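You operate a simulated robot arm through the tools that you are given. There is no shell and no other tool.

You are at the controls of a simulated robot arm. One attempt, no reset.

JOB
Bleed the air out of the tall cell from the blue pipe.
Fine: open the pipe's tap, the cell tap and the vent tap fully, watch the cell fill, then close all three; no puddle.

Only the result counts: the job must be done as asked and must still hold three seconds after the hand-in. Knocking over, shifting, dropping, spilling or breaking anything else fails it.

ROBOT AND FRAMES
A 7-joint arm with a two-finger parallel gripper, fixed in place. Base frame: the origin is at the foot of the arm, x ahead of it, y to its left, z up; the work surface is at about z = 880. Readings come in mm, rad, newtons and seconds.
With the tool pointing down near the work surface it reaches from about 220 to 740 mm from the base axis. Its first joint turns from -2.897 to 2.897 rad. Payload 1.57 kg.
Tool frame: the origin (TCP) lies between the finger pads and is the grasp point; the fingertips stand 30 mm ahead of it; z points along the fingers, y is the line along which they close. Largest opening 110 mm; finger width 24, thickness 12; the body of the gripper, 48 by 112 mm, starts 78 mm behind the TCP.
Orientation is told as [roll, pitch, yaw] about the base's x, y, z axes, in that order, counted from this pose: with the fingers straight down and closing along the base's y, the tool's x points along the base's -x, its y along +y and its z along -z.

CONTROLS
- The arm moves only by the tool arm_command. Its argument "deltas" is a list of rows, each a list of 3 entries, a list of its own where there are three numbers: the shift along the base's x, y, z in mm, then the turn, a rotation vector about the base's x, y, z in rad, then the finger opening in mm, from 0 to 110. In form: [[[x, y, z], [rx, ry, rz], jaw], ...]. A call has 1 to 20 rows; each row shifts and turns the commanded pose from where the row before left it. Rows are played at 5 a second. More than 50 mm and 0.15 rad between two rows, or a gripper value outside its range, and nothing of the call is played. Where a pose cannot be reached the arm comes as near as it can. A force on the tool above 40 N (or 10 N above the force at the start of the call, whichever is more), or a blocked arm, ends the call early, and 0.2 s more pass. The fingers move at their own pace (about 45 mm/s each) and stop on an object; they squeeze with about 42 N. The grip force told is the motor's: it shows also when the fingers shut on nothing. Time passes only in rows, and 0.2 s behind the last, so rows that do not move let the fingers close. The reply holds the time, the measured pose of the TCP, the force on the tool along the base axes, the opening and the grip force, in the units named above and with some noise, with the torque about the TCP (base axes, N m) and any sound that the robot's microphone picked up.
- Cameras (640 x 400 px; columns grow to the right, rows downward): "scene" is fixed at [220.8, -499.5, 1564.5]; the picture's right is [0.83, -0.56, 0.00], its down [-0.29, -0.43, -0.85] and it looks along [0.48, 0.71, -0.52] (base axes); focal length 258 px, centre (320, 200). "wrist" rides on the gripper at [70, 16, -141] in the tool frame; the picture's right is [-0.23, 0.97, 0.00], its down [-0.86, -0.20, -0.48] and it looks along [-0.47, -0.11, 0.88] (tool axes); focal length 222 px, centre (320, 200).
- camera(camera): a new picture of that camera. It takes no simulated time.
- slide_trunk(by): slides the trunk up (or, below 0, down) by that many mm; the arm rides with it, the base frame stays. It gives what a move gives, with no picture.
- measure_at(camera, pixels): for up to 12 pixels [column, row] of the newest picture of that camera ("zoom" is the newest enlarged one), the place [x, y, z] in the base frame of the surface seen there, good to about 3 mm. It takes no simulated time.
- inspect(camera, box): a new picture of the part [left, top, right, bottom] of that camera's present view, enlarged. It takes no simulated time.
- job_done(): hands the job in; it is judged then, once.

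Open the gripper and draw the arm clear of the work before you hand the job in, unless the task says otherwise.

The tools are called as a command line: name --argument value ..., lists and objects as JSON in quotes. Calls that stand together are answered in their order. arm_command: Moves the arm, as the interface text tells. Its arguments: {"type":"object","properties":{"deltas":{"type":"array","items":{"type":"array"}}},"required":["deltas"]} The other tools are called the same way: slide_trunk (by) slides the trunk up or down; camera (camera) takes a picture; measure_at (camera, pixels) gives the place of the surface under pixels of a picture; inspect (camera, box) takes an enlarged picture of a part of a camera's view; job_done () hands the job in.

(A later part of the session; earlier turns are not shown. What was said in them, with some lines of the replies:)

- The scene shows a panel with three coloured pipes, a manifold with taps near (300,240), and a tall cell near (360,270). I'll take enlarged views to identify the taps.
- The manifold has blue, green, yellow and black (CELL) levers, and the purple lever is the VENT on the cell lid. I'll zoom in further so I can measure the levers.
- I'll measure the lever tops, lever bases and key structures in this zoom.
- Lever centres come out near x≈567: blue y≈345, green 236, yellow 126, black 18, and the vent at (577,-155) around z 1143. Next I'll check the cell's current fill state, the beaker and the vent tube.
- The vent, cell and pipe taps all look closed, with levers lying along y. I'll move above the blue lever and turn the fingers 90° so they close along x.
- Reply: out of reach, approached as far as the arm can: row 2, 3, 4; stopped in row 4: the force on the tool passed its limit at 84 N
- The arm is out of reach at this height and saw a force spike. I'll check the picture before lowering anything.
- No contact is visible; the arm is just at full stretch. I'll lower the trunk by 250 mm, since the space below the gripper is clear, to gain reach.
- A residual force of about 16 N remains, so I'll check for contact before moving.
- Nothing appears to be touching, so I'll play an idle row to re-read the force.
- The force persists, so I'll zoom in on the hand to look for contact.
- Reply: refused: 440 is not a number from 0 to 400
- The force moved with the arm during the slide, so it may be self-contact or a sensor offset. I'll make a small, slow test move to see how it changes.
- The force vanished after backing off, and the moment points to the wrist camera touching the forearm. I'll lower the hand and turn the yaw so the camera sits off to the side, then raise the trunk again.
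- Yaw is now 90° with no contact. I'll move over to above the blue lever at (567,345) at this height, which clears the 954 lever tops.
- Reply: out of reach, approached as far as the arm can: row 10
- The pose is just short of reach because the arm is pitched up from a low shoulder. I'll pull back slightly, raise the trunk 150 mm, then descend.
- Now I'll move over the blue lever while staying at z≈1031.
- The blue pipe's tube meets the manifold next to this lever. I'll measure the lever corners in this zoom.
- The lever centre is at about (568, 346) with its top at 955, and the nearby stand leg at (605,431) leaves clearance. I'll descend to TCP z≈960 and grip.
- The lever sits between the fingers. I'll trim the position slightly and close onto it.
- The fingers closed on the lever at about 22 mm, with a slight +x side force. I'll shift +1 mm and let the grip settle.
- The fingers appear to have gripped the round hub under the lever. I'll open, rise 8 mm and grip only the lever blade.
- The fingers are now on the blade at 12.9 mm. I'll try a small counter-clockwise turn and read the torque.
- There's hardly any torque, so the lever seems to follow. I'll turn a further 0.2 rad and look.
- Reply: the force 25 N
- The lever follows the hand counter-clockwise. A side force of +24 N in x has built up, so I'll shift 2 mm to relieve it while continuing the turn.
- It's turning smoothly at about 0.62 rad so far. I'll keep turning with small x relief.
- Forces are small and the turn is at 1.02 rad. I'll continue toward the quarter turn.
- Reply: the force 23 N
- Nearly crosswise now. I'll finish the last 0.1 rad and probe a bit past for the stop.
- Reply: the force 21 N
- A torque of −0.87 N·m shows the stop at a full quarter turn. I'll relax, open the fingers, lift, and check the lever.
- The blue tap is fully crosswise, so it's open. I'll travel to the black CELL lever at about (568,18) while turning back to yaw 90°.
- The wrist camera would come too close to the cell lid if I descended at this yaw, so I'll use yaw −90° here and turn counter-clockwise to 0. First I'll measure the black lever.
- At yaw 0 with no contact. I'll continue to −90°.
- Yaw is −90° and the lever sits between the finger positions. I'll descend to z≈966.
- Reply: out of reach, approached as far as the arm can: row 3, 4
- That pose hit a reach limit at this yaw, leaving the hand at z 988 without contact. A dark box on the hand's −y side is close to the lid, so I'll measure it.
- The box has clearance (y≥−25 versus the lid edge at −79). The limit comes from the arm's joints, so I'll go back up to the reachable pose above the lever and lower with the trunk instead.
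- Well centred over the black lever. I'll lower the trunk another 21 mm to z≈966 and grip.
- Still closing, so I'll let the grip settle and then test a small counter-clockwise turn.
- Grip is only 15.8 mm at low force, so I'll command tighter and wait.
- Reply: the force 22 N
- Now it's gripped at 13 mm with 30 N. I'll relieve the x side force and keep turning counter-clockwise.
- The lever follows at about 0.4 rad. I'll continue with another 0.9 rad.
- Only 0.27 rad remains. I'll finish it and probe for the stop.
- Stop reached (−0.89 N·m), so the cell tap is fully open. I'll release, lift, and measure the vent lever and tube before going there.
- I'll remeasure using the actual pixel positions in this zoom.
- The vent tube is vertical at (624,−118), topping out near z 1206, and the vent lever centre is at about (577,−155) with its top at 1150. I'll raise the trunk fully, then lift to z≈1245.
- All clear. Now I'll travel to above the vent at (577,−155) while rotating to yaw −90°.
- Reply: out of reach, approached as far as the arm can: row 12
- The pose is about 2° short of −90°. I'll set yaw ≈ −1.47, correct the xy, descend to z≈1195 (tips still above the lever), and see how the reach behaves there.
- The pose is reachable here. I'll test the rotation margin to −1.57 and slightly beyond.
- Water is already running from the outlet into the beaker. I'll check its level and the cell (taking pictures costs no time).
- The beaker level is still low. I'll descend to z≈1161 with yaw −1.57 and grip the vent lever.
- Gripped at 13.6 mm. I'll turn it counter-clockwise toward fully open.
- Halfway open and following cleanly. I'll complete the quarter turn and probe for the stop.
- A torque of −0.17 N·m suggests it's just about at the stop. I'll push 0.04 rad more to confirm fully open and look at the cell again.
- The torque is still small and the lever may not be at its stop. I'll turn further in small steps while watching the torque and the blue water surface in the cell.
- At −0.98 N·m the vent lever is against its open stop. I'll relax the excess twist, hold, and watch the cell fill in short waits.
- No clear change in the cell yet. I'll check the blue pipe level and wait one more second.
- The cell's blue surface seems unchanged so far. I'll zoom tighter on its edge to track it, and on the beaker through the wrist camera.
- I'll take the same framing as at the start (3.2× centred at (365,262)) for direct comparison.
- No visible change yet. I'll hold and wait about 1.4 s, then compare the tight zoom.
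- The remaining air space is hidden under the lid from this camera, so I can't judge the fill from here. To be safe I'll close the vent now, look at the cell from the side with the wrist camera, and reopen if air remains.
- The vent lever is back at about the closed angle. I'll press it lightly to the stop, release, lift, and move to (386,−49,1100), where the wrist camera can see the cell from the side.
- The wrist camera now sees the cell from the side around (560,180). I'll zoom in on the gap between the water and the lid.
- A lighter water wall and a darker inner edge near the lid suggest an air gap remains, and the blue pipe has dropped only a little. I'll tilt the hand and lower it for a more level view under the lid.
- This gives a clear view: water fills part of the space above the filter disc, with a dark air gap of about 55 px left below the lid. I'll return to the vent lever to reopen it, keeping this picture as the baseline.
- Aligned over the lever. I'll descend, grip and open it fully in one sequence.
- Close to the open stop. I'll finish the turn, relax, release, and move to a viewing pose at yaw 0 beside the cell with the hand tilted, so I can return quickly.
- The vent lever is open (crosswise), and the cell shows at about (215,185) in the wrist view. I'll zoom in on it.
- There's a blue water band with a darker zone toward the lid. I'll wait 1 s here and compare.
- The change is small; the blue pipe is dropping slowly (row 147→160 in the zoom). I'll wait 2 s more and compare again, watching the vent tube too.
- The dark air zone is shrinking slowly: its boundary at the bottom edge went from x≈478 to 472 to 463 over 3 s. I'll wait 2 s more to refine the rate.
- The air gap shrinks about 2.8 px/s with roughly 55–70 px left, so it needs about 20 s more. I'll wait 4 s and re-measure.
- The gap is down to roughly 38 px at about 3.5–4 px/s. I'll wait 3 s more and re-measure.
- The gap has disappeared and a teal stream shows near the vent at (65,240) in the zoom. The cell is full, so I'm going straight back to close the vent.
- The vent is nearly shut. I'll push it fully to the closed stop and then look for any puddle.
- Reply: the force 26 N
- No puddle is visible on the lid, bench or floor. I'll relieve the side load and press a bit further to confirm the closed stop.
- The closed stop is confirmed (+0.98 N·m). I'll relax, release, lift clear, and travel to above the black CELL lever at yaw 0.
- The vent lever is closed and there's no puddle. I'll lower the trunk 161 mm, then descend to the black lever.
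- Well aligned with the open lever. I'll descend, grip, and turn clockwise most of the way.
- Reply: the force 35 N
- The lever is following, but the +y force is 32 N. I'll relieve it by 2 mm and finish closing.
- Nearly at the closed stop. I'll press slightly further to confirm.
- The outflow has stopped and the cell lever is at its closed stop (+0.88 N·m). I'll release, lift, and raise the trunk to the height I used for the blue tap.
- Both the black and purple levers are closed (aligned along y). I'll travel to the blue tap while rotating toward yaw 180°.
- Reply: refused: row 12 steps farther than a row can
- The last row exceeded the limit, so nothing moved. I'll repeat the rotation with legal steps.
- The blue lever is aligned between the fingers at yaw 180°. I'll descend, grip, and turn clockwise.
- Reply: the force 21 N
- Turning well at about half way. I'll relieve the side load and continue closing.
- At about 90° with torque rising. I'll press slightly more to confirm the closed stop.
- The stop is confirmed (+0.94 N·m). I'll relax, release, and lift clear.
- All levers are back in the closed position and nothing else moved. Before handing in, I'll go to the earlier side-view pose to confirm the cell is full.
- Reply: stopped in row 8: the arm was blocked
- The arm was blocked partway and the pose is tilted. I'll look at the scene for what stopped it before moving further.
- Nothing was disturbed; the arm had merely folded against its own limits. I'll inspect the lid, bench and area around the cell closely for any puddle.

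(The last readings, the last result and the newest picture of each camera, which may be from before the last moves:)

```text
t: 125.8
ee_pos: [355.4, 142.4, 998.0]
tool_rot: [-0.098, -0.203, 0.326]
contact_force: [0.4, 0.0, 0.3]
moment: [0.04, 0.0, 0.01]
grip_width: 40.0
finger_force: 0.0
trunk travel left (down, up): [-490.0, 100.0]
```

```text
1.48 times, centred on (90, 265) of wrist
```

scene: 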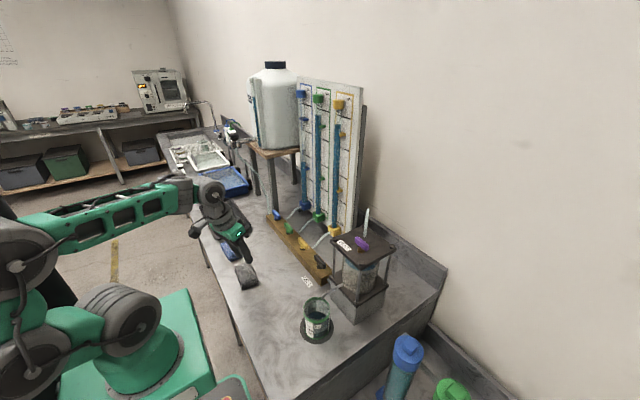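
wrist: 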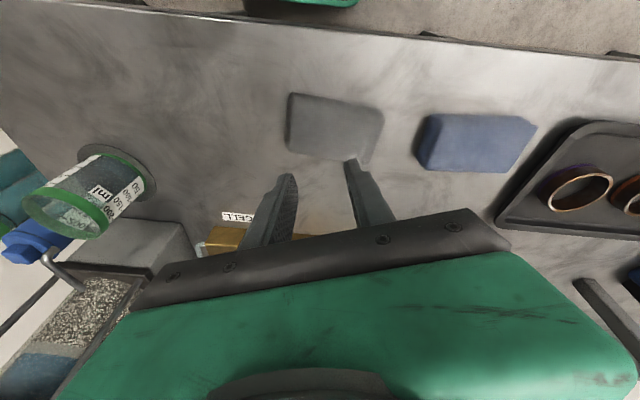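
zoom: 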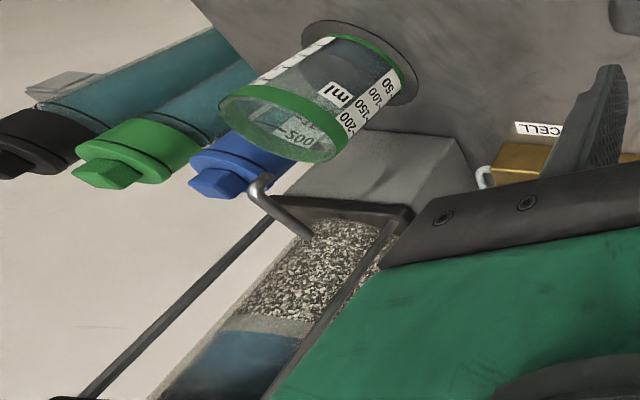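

No puddle anywhere. I'll raise the hand a little and lean it toward the cell to check that the top of the water column is full.

arm_command --deltas '[[[0, 0, 20], [-0.1, 0, 0], 40], [[0, 0, 20], [-0.1, 0, 0], 40], [[0, 0, 20], [-0.1, 0, 0], 40], [[0, 0, 20], [-0.1, 0, 0], 40]]'

camera --camera "wrist"

camera --camera "scene"

```text
t: 126.8
ee_pos: [358.3, 142.6, 1088.1]
tool_rot: [-0.471, -0.097, 0.381]
contact_force: [0.7, -0.3, 0.0]
moment: [0.03, 0.01, -0.03]
grip_width: 40.1
finger_force: 0.2
trunk travel left (down, up): [-490.0, 100.0]
```

```text
taken
```

wrist: 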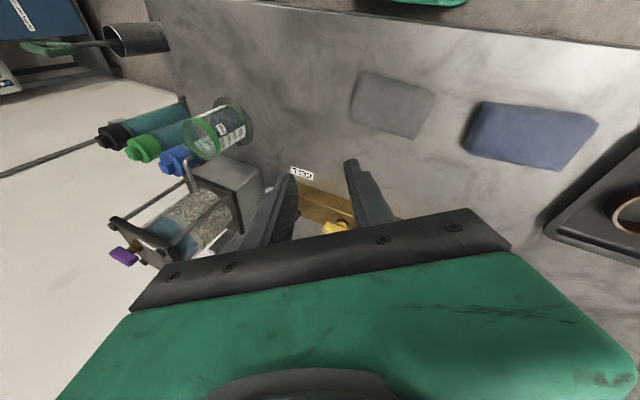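

```text
taken
```

scene: 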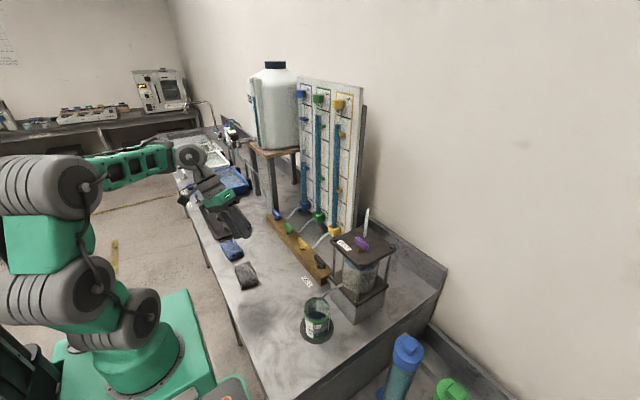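

The cell now shows at about (180,220) in the wrist view, so I'll zoom in to verify the water reaches the lid.

inspect --camera "wrist" --box '[110, 180, 250, 270]'

inspect --camera "wrist" --box '[140, 200, 200, 250]'

```text
4.44 times, centred on (180, 225) of wrist
```

zoom: 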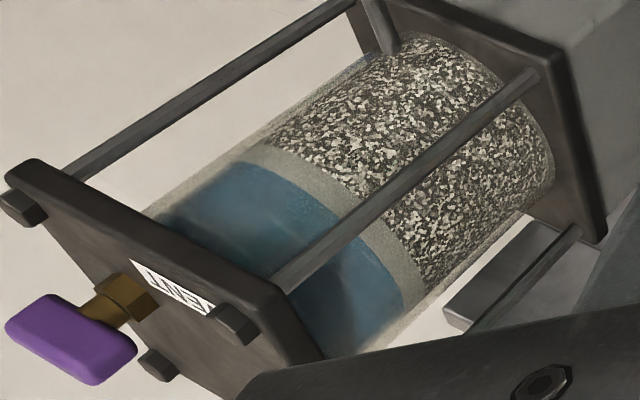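

```text
8.00 times, centred on (170, 225) of wrist
```

zoom: 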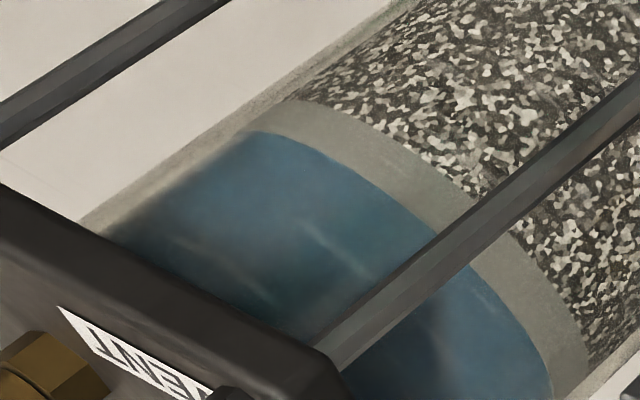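

The water column reaches the lid with no air gap, all three taps are closed, and there's no puddle. I'll open the gripper fully, lift a bit more, and take a last look.

arm_command --deltas '[[[0, 0, 15], [0.1, 0, 0], 110], [[0, 0, 15], [0.1, 0, 0], 110], [[0, 0, 0], [0, 0, 0], 110], [[0, 0, 0], [0, 0, 0], 110]]'

inspect --camera "scene" --box '[200, 80, 420, 350]'

```text
t: 127.8
ee_pos: [359.9, 141.5, 1117.1]
tool_rot: [-0.282, -0.171, 0.354]
contact_force: [-0.3, 0.7, 0.1]
moment: [0.03, -0.02, -0.03]
grip_width: 110.1
finger_force: 0.1
trunk travel left (down, up): [-490.0, 100.0]
```

```text
1.48 times, centred on (310, 215) of scene
```

zoom: 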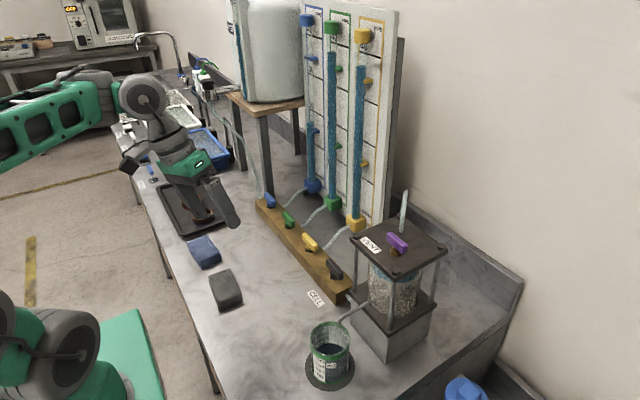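

The gripper is open and clear of the work, the cell is full, all taps are closed and the bench is dry. I'm handing in the job.

job_done

```text
The job is handed in.
```

The tall cell is bled and full from the blue pipe, and I've handed the job in. In the last side view, the water reaches the lid with no air gap.

- **Taps:** I opened the blue pipe tap, the cell tap and the vent tap fully, each to its stop. All three are now closed, also to their stops.
- **Vent opened twice:** The scene camera couldn't see the air gap under the lid. I closed the vent once to check the level from the side, then reopened it to finish filling.
- **Possible brief overflow:** As the cell filled, I saw what looked like a short stream at the vent for up to about four seconds before I got it closed. Afterwards I saw no water on the lid or bench, but I can't rule out a small spill that the cameras didn't show.
- **Beaker:** Water ran from the cell outlet into the beaker while the cell tap was open. It stopped when I closed that tap, and the beaker did not overflow.
- **Arm:** The arm was blocked once while pulling back, apparently by its own joint limits. Nothing on the bench moved. The gripper is open and clear of the work.
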